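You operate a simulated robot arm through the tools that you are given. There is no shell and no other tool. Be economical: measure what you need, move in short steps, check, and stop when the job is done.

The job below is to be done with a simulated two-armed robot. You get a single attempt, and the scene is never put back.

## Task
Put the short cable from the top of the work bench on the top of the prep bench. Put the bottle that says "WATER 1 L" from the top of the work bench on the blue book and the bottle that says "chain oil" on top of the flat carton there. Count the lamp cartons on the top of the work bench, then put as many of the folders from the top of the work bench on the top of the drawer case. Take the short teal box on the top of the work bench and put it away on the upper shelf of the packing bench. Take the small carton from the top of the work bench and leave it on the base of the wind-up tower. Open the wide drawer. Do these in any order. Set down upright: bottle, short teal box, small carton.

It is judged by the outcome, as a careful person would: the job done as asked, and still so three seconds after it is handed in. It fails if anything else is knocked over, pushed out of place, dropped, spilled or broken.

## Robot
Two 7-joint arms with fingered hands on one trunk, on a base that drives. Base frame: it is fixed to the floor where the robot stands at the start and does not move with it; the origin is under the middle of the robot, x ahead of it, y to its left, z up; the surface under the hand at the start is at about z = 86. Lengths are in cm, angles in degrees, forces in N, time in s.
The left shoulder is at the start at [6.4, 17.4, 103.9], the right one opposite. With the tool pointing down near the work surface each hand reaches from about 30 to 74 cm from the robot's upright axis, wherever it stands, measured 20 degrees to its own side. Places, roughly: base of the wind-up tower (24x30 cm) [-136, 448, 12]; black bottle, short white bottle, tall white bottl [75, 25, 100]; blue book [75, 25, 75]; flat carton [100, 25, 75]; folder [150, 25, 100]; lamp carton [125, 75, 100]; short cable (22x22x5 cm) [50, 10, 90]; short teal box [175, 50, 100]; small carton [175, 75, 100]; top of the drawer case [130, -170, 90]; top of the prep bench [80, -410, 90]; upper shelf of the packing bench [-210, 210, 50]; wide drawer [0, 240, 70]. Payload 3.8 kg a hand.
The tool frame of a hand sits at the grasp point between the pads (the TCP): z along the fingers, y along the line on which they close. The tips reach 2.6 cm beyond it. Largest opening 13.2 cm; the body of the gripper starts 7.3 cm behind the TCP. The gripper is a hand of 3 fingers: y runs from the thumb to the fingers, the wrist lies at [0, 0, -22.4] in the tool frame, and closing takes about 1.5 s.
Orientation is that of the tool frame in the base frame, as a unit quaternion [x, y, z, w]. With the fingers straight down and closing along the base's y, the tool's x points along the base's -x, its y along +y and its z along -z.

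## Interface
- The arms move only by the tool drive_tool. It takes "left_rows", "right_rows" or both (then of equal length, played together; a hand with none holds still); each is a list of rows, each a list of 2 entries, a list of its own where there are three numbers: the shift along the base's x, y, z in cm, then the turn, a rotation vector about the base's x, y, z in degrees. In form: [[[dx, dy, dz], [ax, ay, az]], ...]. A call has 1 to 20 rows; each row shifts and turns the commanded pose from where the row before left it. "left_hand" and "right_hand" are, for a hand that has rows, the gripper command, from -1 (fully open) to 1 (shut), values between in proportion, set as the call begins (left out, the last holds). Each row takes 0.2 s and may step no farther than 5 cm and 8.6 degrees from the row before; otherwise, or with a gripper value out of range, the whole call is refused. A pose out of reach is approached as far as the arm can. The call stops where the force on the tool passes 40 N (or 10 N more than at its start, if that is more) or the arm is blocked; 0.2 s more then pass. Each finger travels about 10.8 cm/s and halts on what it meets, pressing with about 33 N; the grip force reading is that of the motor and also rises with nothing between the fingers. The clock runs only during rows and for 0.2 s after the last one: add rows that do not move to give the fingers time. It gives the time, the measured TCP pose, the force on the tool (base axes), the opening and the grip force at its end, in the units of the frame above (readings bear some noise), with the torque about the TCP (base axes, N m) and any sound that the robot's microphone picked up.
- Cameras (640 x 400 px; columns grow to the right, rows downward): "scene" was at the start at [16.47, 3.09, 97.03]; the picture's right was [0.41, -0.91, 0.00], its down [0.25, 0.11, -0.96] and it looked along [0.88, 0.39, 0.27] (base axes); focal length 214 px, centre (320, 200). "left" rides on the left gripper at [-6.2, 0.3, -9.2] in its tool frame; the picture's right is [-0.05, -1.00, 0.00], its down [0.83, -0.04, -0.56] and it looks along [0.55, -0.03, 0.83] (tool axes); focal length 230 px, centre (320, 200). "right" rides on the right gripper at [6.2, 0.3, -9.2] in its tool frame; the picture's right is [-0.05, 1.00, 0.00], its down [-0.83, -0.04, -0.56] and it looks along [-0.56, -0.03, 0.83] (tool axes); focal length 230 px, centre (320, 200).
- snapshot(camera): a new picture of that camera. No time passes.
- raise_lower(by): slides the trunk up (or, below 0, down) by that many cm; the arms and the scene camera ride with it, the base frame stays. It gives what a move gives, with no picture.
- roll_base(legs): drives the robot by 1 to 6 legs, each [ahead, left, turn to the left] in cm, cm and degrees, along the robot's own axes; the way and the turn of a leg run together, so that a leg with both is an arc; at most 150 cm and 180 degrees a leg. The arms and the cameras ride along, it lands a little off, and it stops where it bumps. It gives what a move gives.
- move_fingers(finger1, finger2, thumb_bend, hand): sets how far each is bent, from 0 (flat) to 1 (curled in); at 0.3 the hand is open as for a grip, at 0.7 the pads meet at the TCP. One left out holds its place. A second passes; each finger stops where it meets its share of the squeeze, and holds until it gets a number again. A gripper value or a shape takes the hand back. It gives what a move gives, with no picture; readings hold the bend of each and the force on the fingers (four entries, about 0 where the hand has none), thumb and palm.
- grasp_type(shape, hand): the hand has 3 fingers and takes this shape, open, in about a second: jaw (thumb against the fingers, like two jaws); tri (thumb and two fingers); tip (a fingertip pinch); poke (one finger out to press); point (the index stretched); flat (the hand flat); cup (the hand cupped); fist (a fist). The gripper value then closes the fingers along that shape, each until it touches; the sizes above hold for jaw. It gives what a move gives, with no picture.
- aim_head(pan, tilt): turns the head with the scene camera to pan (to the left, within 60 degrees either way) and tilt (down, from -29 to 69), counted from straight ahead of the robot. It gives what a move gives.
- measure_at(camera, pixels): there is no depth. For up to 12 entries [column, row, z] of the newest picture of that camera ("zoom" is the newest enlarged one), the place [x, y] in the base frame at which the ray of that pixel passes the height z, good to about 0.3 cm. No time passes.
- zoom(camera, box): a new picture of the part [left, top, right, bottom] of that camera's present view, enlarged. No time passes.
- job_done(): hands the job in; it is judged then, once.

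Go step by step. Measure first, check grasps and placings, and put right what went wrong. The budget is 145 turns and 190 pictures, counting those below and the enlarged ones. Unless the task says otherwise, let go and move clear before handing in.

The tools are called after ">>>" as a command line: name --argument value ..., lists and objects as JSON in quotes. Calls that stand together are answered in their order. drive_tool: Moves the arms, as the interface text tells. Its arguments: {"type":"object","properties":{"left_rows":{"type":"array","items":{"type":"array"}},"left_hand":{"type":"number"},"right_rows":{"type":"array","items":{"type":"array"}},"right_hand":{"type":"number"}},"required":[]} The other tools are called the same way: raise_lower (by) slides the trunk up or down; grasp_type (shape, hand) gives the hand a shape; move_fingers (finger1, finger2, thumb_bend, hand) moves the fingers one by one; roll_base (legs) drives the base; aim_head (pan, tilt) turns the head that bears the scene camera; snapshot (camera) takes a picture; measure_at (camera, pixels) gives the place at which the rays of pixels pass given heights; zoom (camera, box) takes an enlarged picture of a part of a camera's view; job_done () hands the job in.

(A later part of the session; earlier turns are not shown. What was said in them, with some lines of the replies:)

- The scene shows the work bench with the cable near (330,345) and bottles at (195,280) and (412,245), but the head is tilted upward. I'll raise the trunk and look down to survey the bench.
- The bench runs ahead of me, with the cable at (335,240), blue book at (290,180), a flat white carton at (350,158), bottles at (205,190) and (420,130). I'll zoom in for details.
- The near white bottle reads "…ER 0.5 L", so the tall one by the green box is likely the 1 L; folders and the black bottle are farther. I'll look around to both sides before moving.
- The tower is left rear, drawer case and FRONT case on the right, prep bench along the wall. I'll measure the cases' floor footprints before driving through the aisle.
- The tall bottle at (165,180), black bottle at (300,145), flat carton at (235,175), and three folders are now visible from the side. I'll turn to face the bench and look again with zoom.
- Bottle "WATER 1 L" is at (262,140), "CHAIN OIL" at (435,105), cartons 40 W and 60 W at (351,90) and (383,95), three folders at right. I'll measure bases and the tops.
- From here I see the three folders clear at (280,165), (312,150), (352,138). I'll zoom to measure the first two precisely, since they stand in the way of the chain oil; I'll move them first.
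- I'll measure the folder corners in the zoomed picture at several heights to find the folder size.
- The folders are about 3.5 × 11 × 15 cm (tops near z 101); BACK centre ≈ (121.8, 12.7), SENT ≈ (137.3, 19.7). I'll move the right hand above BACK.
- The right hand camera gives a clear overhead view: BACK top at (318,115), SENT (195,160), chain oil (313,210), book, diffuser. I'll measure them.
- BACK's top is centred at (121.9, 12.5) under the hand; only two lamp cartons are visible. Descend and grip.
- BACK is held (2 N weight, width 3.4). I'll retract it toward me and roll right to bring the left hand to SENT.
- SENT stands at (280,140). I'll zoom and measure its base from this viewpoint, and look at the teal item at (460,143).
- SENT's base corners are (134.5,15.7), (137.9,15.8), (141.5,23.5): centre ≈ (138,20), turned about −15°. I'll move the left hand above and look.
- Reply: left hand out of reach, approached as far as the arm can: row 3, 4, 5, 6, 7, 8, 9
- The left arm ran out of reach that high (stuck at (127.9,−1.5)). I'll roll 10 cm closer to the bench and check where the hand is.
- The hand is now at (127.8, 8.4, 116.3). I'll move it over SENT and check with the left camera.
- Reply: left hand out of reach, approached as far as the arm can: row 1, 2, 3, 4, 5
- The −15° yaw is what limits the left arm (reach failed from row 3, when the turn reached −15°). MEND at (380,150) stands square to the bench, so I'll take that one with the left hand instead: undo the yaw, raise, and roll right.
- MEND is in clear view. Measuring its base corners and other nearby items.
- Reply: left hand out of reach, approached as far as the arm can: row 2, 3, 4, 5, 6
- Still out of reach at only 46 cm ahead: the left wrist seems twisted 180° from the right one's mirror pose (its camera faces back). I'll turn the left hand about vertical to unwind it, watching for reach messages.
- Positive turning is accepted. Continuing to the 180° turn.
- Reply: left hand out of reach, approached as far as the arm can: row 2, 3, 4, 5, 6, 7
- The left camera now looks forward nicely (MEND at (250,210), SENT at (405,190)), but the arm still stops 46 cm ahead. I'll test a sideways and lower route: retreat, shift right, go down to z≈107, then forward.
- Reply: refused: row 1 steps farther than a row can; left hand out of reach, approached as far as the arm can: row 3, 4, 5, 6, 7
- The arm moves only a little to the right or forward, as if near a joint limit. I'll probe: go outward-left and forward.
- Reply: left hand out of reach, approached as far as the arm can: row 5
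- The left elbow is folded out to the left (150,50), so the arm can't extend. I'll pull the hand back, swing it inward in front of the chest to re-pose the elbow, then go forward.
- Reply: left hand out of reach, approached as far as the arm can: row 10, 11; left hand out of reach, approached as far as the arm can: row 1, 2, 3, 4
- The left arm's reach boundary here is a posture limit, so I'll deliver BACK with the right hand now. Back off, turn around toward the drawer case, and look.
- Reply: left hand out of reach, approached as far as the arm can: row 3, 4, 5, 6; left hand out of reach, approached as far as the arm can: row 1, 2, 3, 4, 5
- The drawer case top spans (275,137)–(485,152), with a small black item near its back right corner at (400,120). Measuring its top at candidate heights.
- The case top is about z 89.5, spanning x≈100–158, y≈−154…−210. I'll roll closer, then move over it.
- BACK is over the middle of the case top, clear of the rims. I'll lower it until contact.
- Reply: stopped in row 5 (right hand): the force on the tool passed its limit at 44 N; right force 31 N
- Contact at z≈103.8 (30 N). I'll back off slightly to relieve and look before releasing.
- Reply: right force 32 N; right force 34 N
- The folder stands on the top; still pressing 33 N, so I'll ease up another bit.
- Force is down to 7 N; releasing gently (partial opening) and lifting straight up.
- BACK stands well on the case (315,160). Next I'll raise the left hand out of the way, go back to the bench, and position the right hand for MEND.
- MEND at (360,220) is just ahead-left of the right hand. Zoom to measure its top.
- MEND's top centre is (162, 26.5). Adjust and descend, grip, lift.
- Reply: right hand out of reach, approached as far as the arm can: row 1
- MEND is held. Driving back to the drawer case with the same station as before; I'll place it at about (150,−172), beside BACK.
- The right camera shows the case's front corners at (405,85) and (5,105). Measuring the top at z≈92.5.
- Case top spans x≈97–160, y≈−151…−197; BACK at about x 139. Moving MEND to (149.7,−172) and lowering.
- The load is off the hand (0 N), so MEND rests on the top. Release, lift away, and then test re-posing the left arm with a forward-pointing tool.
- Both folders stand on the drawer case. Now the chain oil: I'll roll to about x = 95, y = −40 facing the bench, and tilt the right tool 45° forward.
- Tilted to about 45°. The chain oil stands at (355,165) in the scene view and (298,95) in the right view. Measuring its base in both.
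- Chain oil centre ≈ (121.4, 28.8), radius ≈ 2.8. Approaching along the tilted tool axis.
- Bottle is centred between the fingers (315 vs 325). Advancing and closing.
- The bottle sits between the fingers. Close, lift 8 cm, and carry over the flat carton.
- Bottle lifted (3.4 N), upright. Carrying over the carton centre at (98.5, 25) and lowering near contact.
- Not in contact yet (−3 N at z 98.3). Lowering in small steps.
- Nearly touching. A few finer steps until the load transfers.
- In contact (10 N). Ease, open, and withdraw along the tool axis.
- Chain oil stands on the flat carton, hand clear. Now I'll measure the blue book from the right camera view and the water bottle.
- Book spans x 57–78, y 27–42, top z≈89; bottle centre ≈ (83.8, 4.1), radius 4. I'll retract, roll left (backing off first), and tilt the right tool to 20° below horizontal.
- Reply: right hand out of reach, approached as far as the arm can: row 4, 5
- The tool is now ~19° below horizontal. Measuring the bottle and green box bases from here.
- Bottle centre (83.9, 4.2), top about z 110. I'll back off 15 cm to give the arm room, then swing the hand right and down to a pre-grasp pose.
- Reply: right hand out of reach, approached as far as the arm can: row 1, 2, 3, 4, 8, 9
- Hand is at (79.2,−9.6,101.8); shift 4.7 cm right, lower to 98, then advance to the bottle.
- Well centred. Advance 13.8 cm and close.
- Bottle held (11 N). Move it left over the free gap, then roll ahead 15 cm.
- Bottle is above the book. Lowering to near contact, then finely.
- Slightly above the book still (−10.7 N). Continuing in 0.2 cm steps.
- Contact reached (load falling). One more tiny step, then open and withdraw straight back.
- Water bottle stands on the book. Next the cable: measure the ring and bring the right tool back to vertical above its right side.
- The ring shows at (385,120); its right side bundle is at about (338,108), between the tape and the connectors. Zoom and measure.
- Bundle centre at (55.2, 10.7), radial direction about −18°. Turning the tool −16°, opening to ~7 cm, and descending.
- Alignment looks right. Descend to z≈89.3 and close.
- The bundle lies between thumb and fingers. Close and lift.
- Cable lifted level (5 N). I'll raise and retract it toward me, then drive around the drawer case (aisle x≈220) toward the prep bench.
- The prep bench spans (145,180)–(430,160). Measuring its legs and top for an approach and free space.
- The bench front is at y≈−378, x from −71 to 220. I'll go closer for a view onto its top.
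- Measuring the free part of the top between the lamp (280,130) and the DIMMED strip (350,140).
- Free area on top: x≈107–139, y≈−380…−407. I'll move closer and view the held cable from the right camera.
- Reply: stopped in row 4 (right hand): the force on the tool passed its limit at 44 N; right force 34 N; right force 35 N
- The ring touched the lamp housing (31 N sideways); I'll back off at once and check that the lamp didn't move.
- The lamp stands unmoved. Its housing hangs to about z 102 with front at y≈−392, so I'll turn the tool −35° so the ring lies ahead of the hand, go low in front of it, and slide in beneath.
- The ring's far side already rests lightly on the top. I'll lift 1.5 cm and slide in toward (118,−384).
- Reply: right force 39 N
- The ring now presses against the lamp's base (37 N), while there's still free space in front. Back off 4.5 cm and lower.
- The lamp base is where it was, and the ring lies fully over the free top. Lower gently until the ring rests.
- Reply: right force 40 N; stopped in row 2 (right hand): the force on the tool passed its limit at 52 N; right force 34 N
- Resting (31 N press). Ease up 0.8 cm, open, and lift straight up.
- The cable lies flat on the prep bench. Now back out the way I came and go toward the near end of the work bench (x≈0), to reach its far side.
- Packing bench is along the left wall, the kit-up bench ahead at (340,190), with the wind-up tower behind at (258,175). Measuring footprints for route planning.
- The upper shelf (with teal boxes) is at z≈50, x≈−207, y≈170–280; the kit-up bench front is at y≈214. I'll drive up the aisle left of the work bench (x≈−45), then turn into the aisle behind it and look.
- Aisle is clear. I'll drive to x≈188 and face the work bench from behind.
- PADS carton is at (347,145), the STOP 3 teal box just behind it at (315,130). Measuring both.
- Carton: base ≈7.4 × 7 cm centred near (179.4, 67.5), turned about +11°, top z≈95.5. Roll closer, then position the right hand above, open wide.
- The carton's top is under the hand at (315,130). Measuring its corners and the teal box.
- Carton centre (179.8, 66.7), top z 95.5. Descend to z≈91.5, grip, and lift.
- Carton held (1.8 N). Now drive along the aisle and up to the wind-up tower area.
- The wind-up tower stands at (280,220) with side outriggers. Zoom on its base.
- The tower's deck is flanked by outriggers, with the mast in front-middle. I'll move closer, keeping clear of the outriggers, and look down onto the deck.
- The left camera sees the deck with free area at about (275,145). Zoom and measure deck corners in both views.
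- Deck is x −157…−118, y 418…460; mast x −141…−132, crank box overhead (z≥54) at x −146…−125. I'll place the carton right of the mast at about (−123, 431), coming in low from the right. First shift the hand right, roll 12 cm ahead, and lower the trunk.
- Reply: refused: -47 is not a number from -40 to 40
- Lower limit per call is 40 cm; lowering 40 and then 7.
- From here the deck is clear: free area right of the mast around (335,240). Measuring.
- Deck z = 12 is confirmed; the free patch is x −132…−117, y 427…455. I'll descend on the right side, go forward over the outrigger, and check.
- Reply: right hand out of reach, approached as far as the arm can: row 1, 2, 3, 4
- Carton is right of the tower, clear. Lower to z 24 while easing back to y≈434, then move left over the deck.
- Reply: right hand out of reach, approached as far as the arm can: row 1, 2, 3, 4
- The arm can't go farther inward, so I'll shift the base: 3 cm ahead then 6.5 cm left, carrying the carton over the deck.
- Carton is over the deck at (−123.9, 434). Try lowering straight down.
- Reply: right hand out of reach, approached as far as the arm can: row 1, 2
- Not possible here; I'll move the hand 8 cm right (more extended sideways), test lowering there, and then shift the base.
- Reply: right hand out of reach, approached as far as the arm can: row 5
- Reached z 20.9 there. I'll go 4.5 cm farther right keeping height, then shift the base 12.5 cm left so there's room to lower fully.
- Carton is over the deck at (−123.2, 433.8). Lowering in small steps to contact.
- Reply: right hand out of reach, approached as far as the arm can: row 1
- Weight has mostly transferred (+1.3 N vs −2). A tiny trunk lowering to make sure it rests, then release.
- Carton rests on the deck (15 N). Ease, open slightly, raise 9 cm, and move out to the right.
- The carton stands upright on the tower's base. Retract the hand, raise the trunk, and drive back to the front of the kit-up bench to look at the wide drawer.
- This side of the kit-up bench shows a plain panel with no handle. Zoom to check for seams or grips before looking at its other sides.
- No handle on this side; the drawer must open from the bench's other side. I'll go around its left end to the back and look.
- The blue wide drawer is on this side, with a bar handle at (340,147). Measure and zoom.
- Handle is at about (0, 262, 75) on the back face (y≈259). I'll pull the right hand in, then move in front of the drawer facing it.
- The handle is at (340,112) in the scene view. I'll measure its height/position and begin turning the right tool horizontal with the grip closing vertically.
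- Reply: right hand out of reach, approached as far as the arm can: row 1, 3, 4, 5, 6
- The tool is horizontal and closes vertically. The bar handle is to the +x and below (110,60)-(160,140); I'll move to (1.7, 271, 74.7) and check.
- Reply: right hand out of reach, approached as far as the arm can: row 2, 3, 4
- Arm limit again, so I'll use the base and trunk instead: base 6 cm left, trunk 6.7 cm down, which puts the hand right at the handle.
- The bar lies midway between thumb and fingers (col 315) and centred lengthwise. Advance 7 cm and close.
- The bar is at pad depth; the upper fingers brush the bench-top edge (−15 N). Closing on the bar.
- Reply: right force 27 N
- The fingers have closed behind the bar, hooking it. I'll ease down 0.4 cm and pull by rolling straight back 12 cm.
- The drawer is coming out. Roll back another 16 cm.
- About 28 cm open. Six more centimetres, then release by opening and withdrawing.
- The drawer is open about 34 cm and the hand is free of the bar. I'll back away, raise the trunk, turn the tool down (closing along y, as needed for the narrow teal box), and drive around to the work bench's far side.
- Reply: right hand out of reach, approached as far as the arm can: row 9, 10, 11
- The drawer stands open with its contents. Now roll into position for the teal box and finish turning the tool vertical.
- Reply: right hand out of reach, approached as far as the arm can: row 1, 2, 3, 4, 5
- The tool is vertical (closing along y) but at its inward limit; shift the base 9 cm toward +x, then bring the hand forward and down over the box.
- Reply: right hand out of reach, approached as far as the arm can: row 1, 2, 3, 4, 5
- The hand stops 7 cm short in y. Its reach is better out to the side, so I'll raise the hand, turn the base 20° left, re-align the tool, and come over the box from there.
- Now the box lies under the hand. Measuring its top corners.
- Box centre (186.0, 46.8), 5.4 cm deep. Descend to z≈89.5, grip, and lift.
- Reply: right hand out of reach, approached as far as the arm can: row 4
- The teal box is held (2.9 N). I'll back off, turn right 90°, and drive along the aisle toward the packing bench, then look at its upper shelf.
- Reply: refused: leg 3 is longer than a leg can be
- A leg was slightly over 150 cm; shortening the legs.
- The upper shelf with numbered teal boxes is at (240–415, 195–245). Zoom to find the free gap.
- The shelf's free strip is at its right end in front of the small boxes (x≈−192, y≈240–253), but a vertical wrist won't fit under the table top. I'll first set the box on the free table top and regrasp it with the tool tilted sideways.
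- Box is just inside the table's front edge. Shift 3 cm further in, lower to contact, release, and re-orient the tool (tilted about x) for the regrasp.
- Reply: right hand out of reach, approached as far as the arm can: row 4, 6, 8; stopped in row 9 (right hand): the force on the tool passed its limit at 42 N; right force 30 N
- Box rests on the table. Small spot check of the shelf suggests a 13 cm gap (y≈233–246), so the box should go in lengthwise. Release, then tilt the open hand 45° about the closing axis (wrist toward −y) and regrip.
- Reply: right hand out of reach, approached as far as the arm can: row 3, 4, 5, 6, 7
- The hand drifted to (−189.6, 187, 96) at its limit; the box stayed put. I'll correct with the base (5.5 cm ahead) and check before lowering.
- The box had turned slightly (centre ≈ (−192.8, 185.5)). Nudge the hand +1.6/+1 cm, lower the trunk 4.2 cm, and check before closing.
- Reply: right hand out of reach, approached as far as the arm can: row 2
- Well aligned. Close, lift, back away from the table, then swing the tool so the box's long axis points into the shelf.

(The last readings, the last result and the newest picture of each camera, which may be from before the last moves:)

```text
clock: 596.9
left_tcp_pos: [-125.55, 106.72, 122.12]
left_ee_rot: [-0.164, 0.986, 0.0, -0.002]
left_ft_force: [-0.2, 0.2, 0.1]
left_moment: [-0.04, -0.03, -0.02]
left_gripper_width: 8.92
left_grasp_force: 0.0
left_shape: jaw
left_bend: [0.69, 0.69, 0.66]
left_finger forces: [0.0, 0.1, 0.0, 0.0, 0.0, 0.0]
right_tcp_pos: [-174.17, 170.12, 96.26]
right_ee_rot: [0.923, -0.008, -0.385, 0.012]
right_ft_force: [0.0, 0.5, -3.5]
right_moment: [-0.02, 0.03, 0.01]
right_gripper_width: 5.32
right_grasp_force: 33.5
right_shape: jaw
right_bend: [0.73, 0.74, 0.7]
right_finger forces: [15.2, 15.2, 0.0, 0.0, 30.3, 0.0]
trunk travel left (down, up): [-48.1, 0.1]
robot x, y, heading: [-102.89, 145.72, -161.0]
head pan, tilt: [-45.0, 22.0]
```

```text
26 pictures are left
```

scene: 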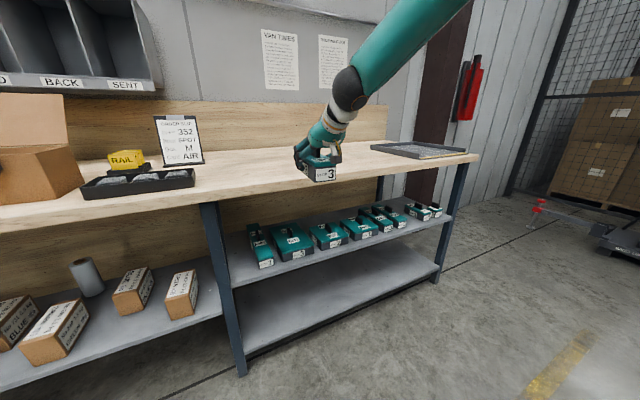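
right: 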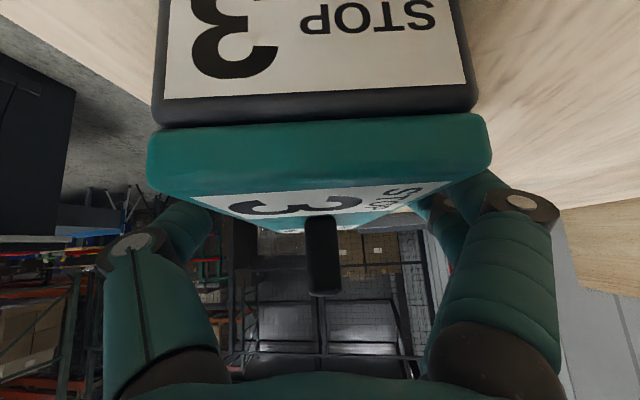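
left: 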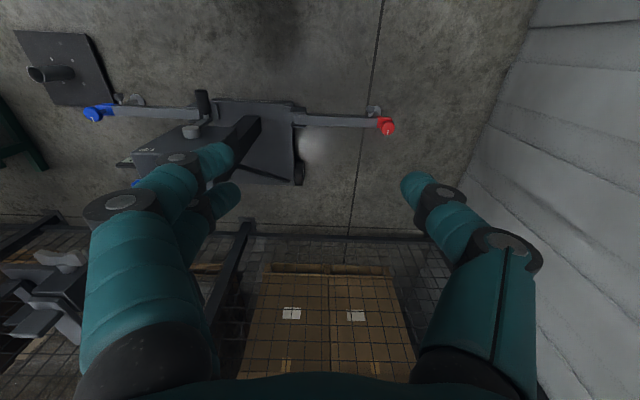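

The box is level with its long axis pointing at the shelf. Back off 12 cm, move along to the gap (y≈240), lower the trunk to shelf height, and look.

>>> roll_base --legs '[[-11.4, 3.9, 0], [-22.7, -65.8, 0]]'

>>> raise_lower --by -36

>>> aim_head --pan -25 --tilt 15

>>> snapshot --camera "scene"

>>> snapshot --camera "right"

```text
clock: 604.1
left_tcp_pos: [-113.09, 177.28, 122.2]
left_ee_rot: [-0.166, 0.986, 0.001, -0.002]
left_ft_force: [-0.5, 0.0, -0.1]
left_moment: [-0.02, -0.02, -0.02]
left_gripper_width: 8.92
left_grasp_force: 0.1
left_shape: jaw
left_bend: [0.69, 0.69, 0.66]
left_finger forces: [0.0, 0.0, 0.0, 0.0, 0.0, 0.0]
right_tcp_pos: [-161.82, 240.55, 96.32]
right_ee_rot: [0.922, -0.008, -0.386, 0.012]
right_ft_force: [0.1, -0.6, -3.5]
right_moment: [-0.01, 0.0, 0.01]
right_gripper_width: 5.33
right_grasp_force: 33.0
right_shape: jaw
right_bend: [0.73, 0.74, 0.7]
right_finger forces: [15.0, 15.2, 0.0, 0.1, 30.3, 0.0]
trunk travel left (down, up): [-48.1, 0.1]
robot x, y, heading: [-91.15, 216.24, -161.0]
head pan, tilt: [-45.0, 22.0]
```

```text
clock: 607.6
left_tcp_pos: [-113.08, 177.15, 86.16]
left_ee_rot: [-0.166, 0.986, 0.001, -0.001]
left_ft_force: [0.0, 0.2, 0.2]
left_moment: [0.01, -0.03, -0.02]
left_gripper_width: 8.93
left_grasp_force: 0.0
left_shape: jaw
left_bend: [0.69, 0.69, 0.66]
left_finger forces: [0.0, 0.0, 0.0, 0.0, 0.1, 0.1]
right_tcp_pos: [-161.84, 240.52, 60.46]
right_ee_rot: [0.922, -0.008, -0.386, 0.012]
right_ft_force: [0.6, -0.6, -2.6]
right_moment: [0.02, 0.04, 0.04]
right_gripper_width: 5.33
right_grasp_force: 33.3
right_shape: jaw
right_bend: [0.73, 0.74, 0.7]
right_finger forces: [15.1, 15.0, 0.0, 0.0, 30.2, 0.0]
trunk travel left (down, up): [-12.1, 36.1]
robot x, y, heading: [-90.43, 215.88, -161.0]
head pan, tilt: [-45.0, 22.0]
```

```text
clock: 608.4
left_tcp_pos: [-113.14, 177.18, 86.1]
left_ee_rot: [-0.166, 0.986, 0.0, -0.002]
left_ft_force: [0.2, 0.2, -0.5]
left_moment: [0.01, -0.01, -0.04]
left_gripper_width: 8.96
left_grasp_force: 0.2
left_shape: jaw
left_bend: [0.69, 0.69, 0.66]
left_finger forces: [0.0, 0.0, 0.0, 0.1, 0.0, 0.1]
right_tcp_pos: [-161.75, 240.54, 60.4]
right_ee_rot: [0.923, -0.008, -0.385, 0.012]
right_ft_force: [0.0, 0.1, -2.2]
right_moment: [0.01, 0.03, -0.01]
right_gripper_width: 5.31
right_grasp_force: 32.7
right_shape: jaw
right_bend: [0.73, 0.74, 0.7]
right_finger forces: [15.0, 15.1, 0.0, 0.1, 30.2, 0.0]
trunk travel left (down, up): [-12.1, 36.1]
robot x, y, heading: [-90.42, 216.2, -160.7]
head pan, tilt: [-25.0, 15.0]
```

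```text
25 pictures are left
```

scene: 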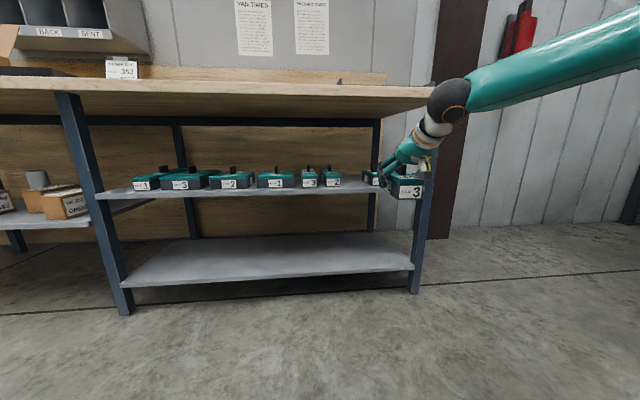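

```text
24 pictures are left
```

right: 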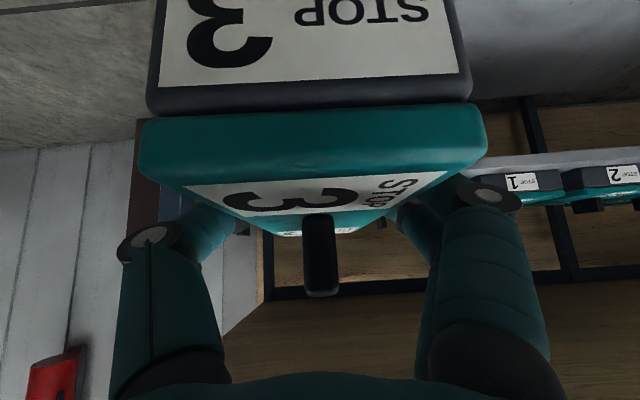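

The gap is visible between narrow 2 (333,180) and the short 1 (370,178). Zoom and measure at shelf height.

>>> zoom --camera "scene" --box '[280, 140, 440, 220]'

>>> measure_at --camera "zoom" --pixels '[[182, 190, 50], [240, 190, 50], [330, 180, 50], [345, 185, 50], [395, 185, 50], [240, 208, 50], [360, 196, 50], [300, 185, 50]]'

```text
4.00 times, centred on (360, 180) of scene
```

zoom: 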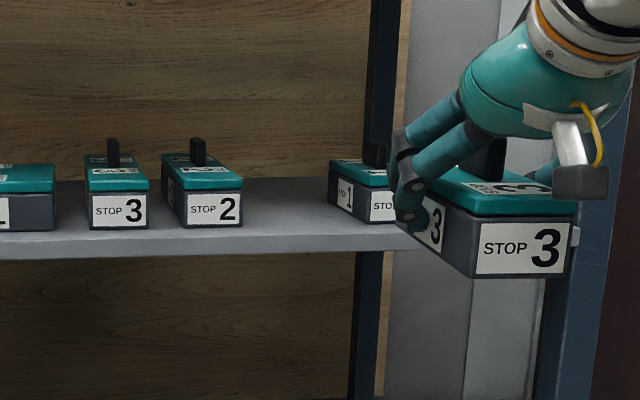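

```text
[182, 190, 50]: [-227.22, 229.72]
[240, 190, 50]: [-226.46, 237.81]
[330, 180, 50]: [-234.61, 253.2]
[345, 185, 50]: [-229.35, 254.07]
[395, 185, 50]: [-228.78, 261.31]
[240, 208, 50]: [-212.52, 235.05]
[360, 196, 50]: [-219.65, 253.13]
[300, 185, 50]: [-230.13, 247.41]
```

>>> measure_at --camera "zoom" --pixels '[[185, 229, 50], [243, 227, 50], [329, 205, 50], [370, 222, 50], [395, 223, 50], [243, 240, 50], [330, 236, 50], [150, 229, 50]]'

```text
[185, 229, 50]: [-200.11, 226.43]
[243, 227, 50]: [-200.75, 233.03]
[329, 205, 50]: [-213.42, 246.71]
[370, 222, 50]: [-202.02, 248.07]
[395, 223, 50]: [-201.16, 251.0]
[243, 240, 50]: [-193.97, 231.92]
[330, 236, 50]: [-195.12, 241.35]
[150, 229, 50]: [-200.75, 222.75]
```

Gap at y≈232–244, shelf height ≈50–52. Lower 1.4 cm, move in half way with lateral correction, and check.

>>> raise_lower --by -1.4

>>> roll_base --legs '[[17.8, -3.6, 0]]'

>>> snapshot --camera "right"

>>> zoom --camera "scene" --box '[260, 90, 500, 250]'

>>> measure_at --camera "scene" --pixels '[[320, 200, 52]]'

```text
clock: 609.0
left_tcp_pos: [-112.98, 177.2, 84.66]
left_ee_rot: [-0.165, 0.986, 0.001, -0.002]
left_ft_force: [0.5, 0.4, 0.1]
left_moment: [0.0, 0.01, -0.01]
left_gripper_width: 8.92
left_grasp_force: 0.1
left_shape: jaw
left_bend: [0.69, 0.69, 0.66]
left_finger forces: [0.0, 0.1, 0.0, 0.0, 0.2, 0.1]
right_tcp_pos: [-161.8, 240.42, 58.94]
right_ee_rot: [0.923, -0.008, -0.385, 0.013]
right_ft_force: [0.2, 0.1, -2.5]
right_moment: [0.0, 0.04, 0.0]
right_gripper_width: 5.32
right_grasp_force: 33.0
right_shape: jaw
right_bend: [0.73, 0.74, 0.7]
right_finger forces: [14.9, 15.0, 0.0, 0.1, 30.1, 0.0]
trunk travel left (down, up): [-10.7, 37.5]
robot x, y, heading: [-90.55, 216.04, -160.8]
head pan, tilt: [-25.0, 15.0]
```

```text
clock: 610.5
left_tcp_pos: [-130.89, 174.83, 84.71]
left_ee_rot: [-0.165, 0.986, 0.001, -0.002]
left_ft_force: [0.8, -0.5, -0.1]
left_moment: [-0.01, -0.01, 0.01]
left_gripper_width: 8.93
left_grasp_force: 0.1
left_shape: jaw
left_bend: [0.69, 0.69, 0.66]
left_finger forces: [0.0, 0.0, 0.0, 0.0, 0.1, 0.1]
right_tcp_pos: [-179.53, 238.18, 58.92]
right_ee_rot: [0.922, -0.009, -0.386, 0.012]
right_ft_force: [0.7, 0.2, -3.0]
right_moment: [0.0, 0.0, 0.02]
right_gripper_width: 5.34
right_grasp_force: 32.8
right_shape: jaw
right_bend: [0.73, 0.74, 0.7]
right_finger forces: [15.0, 15.1, 0.0, 0.1, 30.1, 0.0]
trunk travel left (down, up): [-10.7, 37.5]
robot x, y, heading: [-108.38, 213.88, -160.8]
head pan, tilt: [-25.0, 15.0]
```

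```text
22 pictures are left
```

right: 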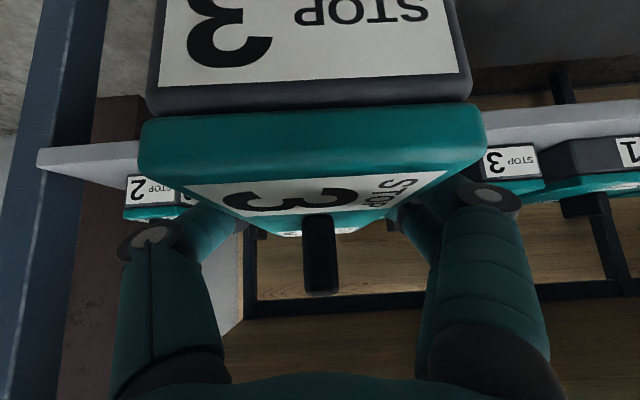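

```text
2.50 times, centred on (380, 170) of scene
```

zoom: 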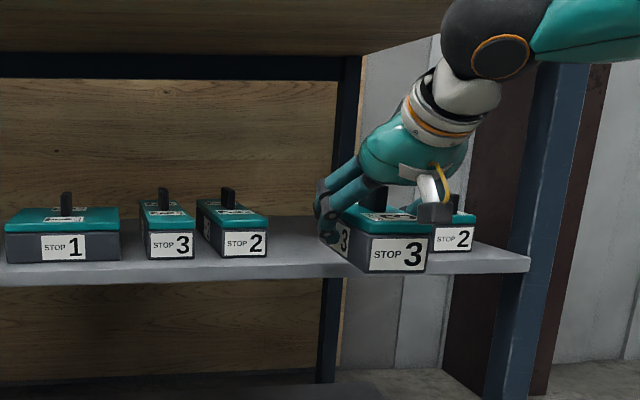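

```text
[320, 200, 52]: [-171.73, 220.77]
```

Held box now at the shelf's edge. Measuring neighbours from this closer view to confirm the lateral fit.

>>> measure_at --camera "zoom" --pixels '[[225, 259, 51], [268, 256, 51], [432, 252, 51], [474, 250, 51], [268, 273, 51], [500, 268, 51], [148, 261, 51], [195, 260, 51]]'

>>> zoom --camera "right" --box '[30, 90, 640, 260]'

```text
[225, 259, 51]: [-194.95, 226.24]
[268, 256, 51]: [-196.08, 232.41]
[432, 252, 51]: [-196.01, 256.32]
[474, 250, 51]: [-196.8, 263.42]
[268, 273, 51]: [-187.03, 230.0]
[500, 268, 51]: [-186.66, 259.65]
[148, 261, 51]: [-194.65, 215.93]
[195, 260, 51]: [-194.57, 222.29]
```

```text
1.05 times, centred on (335, 175) of right (not enlarged: the box is as wide or as high as the picture)
```

zoom: 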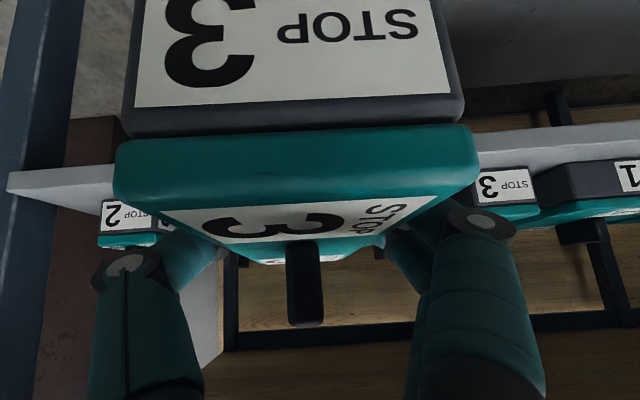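

Gap between neighbours is y≈232.4–246, centre 239.2; shelf top ≈51. Lower 2.3 cm for wrist clearance under the table, then go in 20 cm.

>>> raise_lower --by -2.3

>>> roll_base --legs '[[18.5, -7.4, 0]]'

>>> zoom --camera "scene" --box '[260, 90, 540, 270]'

>>> snapshot --camera "right"

```text
clock: 611.2
left_tcp_pos: [-130.88, 174.74, 82.45]
left_ee_rot: [-0.164, 0.986, 0.001, -0.001]
left_ft_force: [0.5, 0.2, -0.9]
left_moment: [-0.04, 0.01, 0.0]
left_gripper_width: 8.94
left_grasp_force: 0.0
left_shape: jaw
left_bend: [0.69, 0.69, 0.66]
left_finger forces: [0.1, 0.0, 0.1, 0.0, 0.0, 0.0]
right_tcp_pos: [-179.52, 238.14, 56.64]
right_ee_rot: [0.923, -0.009, -0.385, 0.011]
right_ft_force: [0.4, -0.4, -3.3]
right_moment: [0.02, 0.03, -0.05]
right_gripper_width: 5.32
right_grasp_force: 33.0
right_shape: jaw
right_bend: [0.73, 0.74, 0.7]
right_finger forces: [15.0, 15.0, 0.0, 0.1, 30.1, 0.0]
trunk travel left (down, up): [-8.4, 39.8]
robot x, y, heading: [-107.85, 213.81, -161.0]
head pan, tilt: [-25.0, 15.0]
```

```text
clock: 612.8
left_tcp_pos: [-150.83, 175.68, 82.37]
left_ee_rot: [-0.164, 0.986, 0.001, -0.002]
left_ft_force: [0.4, -0.5, -0.8]
left_moment: [0.0, 0.01, 0.0]
left_gripper_width: 8.93
left_grasp_force: 0.2
left_shape: jaw
left_bend: [0.69, 0.69, 0.66]
left_finger forces: [0.1, 0.0, 0.0, 0.0, 0.1, 0.0]
right_tcp_pos: [-199.37, 239.25, 56.48]
right_ee_rot: [0.923, -0.011, -0.385, 0.011]
right_ft_force: [0.2, -0.6, -2.9]
right_moment: [-0.04, 0.0, 0.03]
right_gripper_width: 5.32
right_grasp_force: 32.6
right_shape: jaw
right_bend: [0.73, 0.74, 0.7]
right_finger forces: [15.2, 15.4, 0.1, 0.1, 30.5, 0.1]
trunk travel left (down, up): [-8.4, 39.8]
robot x, y, heading: [-128.3, 214.32, -161.1]
head pan, tilt: [-25.0, 15.0]
```

```text
2.22 times, centred on (400, 180) of scene
```

zoom: 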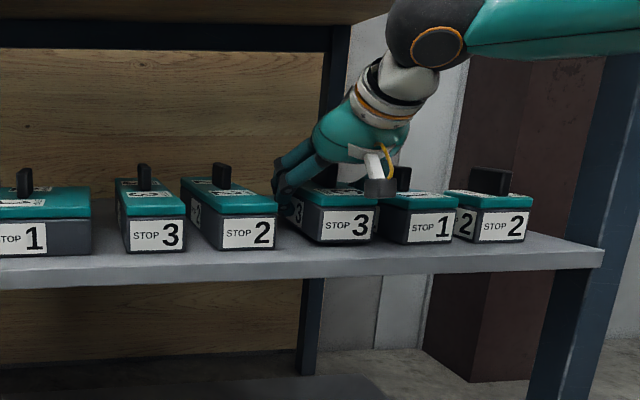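

```text
18 pictures are left
```

right: 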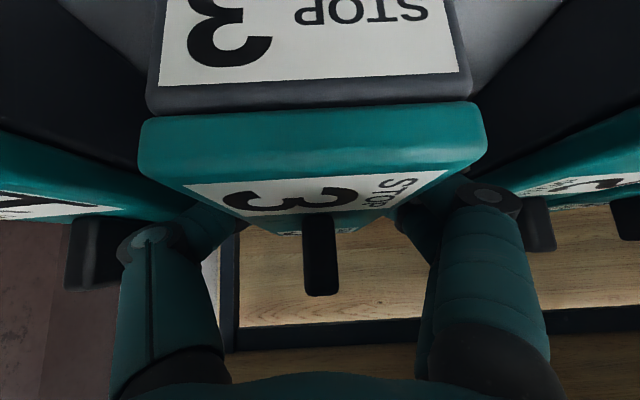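

The box sits neatly between its neighbours with no contact. Lower with the trunk in small steps.

>>> raise_lower --by -0.8

>>> raise_lower --by -0.5

>>> raise_lower --by -0.4

```text
clock: 613.4
left_tcp_pos: [-150.92, 175.65, 81.69]
left_ee_rot: [-0.163, 0.987, 0.001, -0.002]
left_ft_force: [0.1, 0.4, 0.1]
left_moment: [-0.02, 0.02, -0.03]
left_gripper_width: 8.93
left_grasp_force: 0.1
left_shape: jaw
left_bend: [0.69, 0.69, 0.66]
left_finger forces: [0.0, 0.0, 0.0, 0.1, 0.0, 0.0]
right_tcp_pos: [-199.43, 239.15, 55.84]
right_ee_rot: [0.923, -0.01, -0.385, 0.011]
right_ft_force: [-0.2, -1.9, -0.8]
right_moment: [0.04, -0.05, 0.01]
right_gripper_width: 5.34
right_grasp_force: 32.9
right_shape: jaw
right_bend: [0.73, 0.74, 0.7]
right_finger forces: [15.7, 15.6, 0.0, 0.0, 31.3, 0.0]
trunk travel left (down, up): [-7.6, 40.6]
robot x, y, heading: [-128.67, 214.76, -160.8]
head pan, tilt: [-25.0, 15.0]
```

```text
clock: 614.0
left_tcp_pos: [-150.67, 175.62, 81.23]
left_ee_rot: [-0.163, 0.987, 0.001, -0.002]
left_ft_force: [-0.3, 0.4, 0.3]
left_moment: [-0.02, -0.03, 0.01]
left_gripper_width: 8.92
left_grasp_force: 0.0
left_shape: jaw
left_bend: [0.69, 0.69, 0.66]
left_finger forces: [0.0, 0.0, 0.0, 0.1, 0.1, 0.0]
right_tcp_pos: [-199.36, 239.24, 55.82]
right_ee_rot: [0.921, -0.01, -0.389, 0.011]
right_ft_force: [2.8, 1.4, 17.9]
right_moment: [0.32, 0.1, -0.14]
right_gripper_width: 5.3
right_grasp_force: 33.8
right_shape: jaw
right_bend: [0.74, 0.74, 0.7]
right_finger forces: [16.2, 15.4, 0.0, 0.0, 36.8, 0.0]
trunk travel left (down, up): [-7.1, 41.1]
robot x, y, heading: [-128.31, 214.87, -161.2]
head pan, tilt: [-25.0, 15.0]
```

```text
clock: 614.5
left_tcp_pos: [-150.65, 175.64, 80.88]
left_ee_rot: [-0.163, 0.987, 0.001, -0.003]
left_ft_force: [-0.1, 0.5, -0.4]
left_moment: [0.03, -0.01, -0.01]
left_gripper_width: 8.94
left_grasp_force: 0.0
left_shape: jaw
left_bend: [0.69, 0.69, 0.66]
left_finger forces: [0.0, 0.0, 0.1, 0.0, 0.0, 0.0]
right_tcp_pos: [-199.48, 239.14, 55.61]
right_ee_rot: [0.92, -0.01, -0.393, 0.012]
right_ft_force: [2.5, 2.4, 34.3]
right_moment: [0.46, 0.23, -0.19]
right_gripper_width: 5.36
right_grasp_force: 32.8
right_shape: jaw
right_bend: [0.74, 0.74, 0.7]
right_finger forces: [17.2, 15.9, 0.0, 0.0, 39.5, 0.0]
trunk travel left (down, up): [-6.7, 41.5]
robot x, y, heading: [-128.34, 214.86, -161.1]
head pan, tilt: [-25.0, 15.0]
```

Resting on the shelf (34 N). Ease up, open to about 7.5 cm, and withdraw straight back with the base.

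>>> raise_lower --by 0.8

>>> drive_tool --right_rows '[[[0, 0, 0], [0, 0, 0]], [[0, 0, 0], [0, 0, 0]], [[0, 0, 0], [0, 0, 0]], [[0, 0, 0], [0, 0, 0]]]' --right_hand -0.17

>>> roll_base --legs '[[-28.4, 9.8, 0]]'

>>> zoom --camera "scene" --box '[260, 90, 540, 270]'

```text
clock: 615.0
left_tcp_pos: [-150.76, 175.58, 81.47]
left_ee_rot: [-0.163, 0.987, 0.001, -0.002]
left_ft_force: [-0.7, -0.9, 0.1]
left_moment: [0.05, 0.01, 0.0]
left_gripper_width: 8.95
left_grasp_force: 0.1
left_shape: jaw
left_bend: [0.69, 0.69, 0.66]
left_finger forces: [0.0, 0.0, 0.0, 0.1, 0.1, 0.0]
right_tcp_pos: [-199.25, 239.13, 55.82]
right_ee_rot: [0.923, -0.011, -0.385, 0.011]
right_ft_force: [-2.7, -1.3, 12.6]
right_moment: [0.11, 0.21, 0.08]
right_gripper_width: 5.38
right_grasp_force: 33.4
right_shape: jaw
right_bend: [0.74, 0.74, 0.7]
right_finger forces: [17.2, 16.8, 0.0, 0.1, 32.6, 0.0]
trunk travel left (down, up): [-7.5, 40.7]
robot x, y, heading: [-128.46, 214.19, -161.2]
head pan, tilt: [-25.0, 15.0]
```

```text
clock: 616.0
left_tcp_pos: [-150.81, 175.67, 81.55]
left_ee_rot: [-0.164, 0.987, 0.001, -0.002]
left_ft_force: [-0.4, -1.1, 0.4]
left_moment: [0.04, 0.01, 0.01]
left_gripper_width: 8.91
left_grasp_force: 0.0
left_shape: jaw
left_bend: [0.69, 0.69, 0.66]
left_finger forces: [0.1, 0.0, 0.0, 0.1, 0.0, 0.1]
right_tcp_pos: [-199.3, 239.17, 55.69]
right_ee_rot: [0.923, -0.011, -0.384, 0.011]
right_ft_force: [0.2, -0.3, 0.4]
right_moment: [0.02, 0.0, 0.02]
right_gripper_width: 7.66
right_grasp_force: 0.1
right_shape: jaw
right_bend: [0.72, 0.72, 0.7]
right_finger forces: [0.0, 0.0, 0.1, 0.0, 0.0, 0.0]
trunk travel left (down, up): [-7.5, 40.7]
robot x, y, heading: [-128.44, 214.71, -161.2]
head pan, tilt: [-25.0, 15.0]
```

```text
clock: 618.1
left_tcp_pos: [-120.88, 175.49, 81.59]
left_ee_rot: [-0.162, 0.987, 0.0, -0.002]
left_ft_force: [0.0, 0.6, 1.2]
left_moment: [-0.02, -0.01, 0.01]
left_gripper_width: 8.93
left_grasp_force: 0.1
left_shape: jaw
left_bend: [0.69, 0.69, 0.66]
left_finger forces: [0.0, 0.0, 0.0, 0.1, 0.0, 0.1]
right_tcp_pos: [-169.24, 239.17, 55.73]
right_ee_rot: [0.923, -0.011, -0.385, 0.011]
right_ft_force: [0.7, 0.0, 0.3]
right_moment: [0.0, -0.01, -0.02]
right_gripper_width: 7.66
right_grasp_force: 0.1
right_shape: jaw
right_bend: [0.72, 0.72, 0.7]
right_finger forces: [0.0, 0.0, 0.1, 0.0, 0.0, 0.0]
trunk travel left (down, up): [-7.5, 40.7]
robot x, y, heading: [-97.95, 214.05, -161.1]
head pan, tilt: [-25.0, 15.0]
```

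```text
2.22 times, centred on (400, 180) of scene
5 turns are left
```

zoom: 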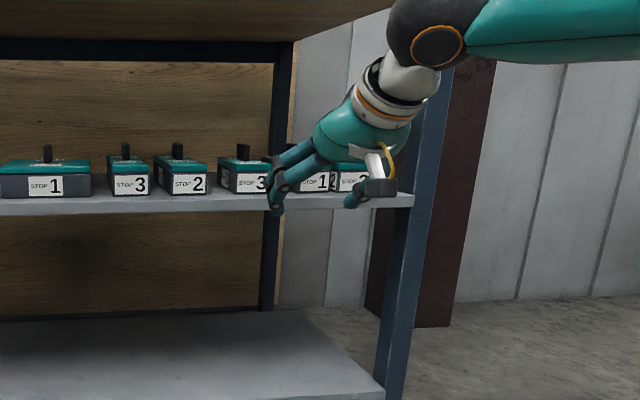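

The STOP 3 box stands upright on the upper shelf between its neighbours, at about (243,175) in the zoom, and the hand is clear of it. Every item on the list is done, so I'm handing in.

>>> job_done

```text
The job is handed in.
```

I did every item on the list and handed the job in; I saw each one in place when I left it but did not check them again at the end.

- **Cable:** it lies flat on the top of the prep bench. While setting it down I bumped the lamp on that bench twice (about 30–37 N). It still stood upright and looked unmoved.
- **Bottles:** "WATER 1 L" stands on the blue book and "chain oil" stands on the flat carton.
- **Folders:** I counted two lamp cartons (40 W and 60 W), so I put two folders, BACK and MEND, on the drawer case.
- **Short teal box:** the STOP 3 box is upright on the upper shelf of the packing bench, between its neighbours. On the way I set it down on the packing bench top to get a different grip.
- **Small carton:** it stands upright on the base of the wind-up tower.
- **Wide drawer:** it is open about 34 cm. It opens from the back of the kit-up bench.
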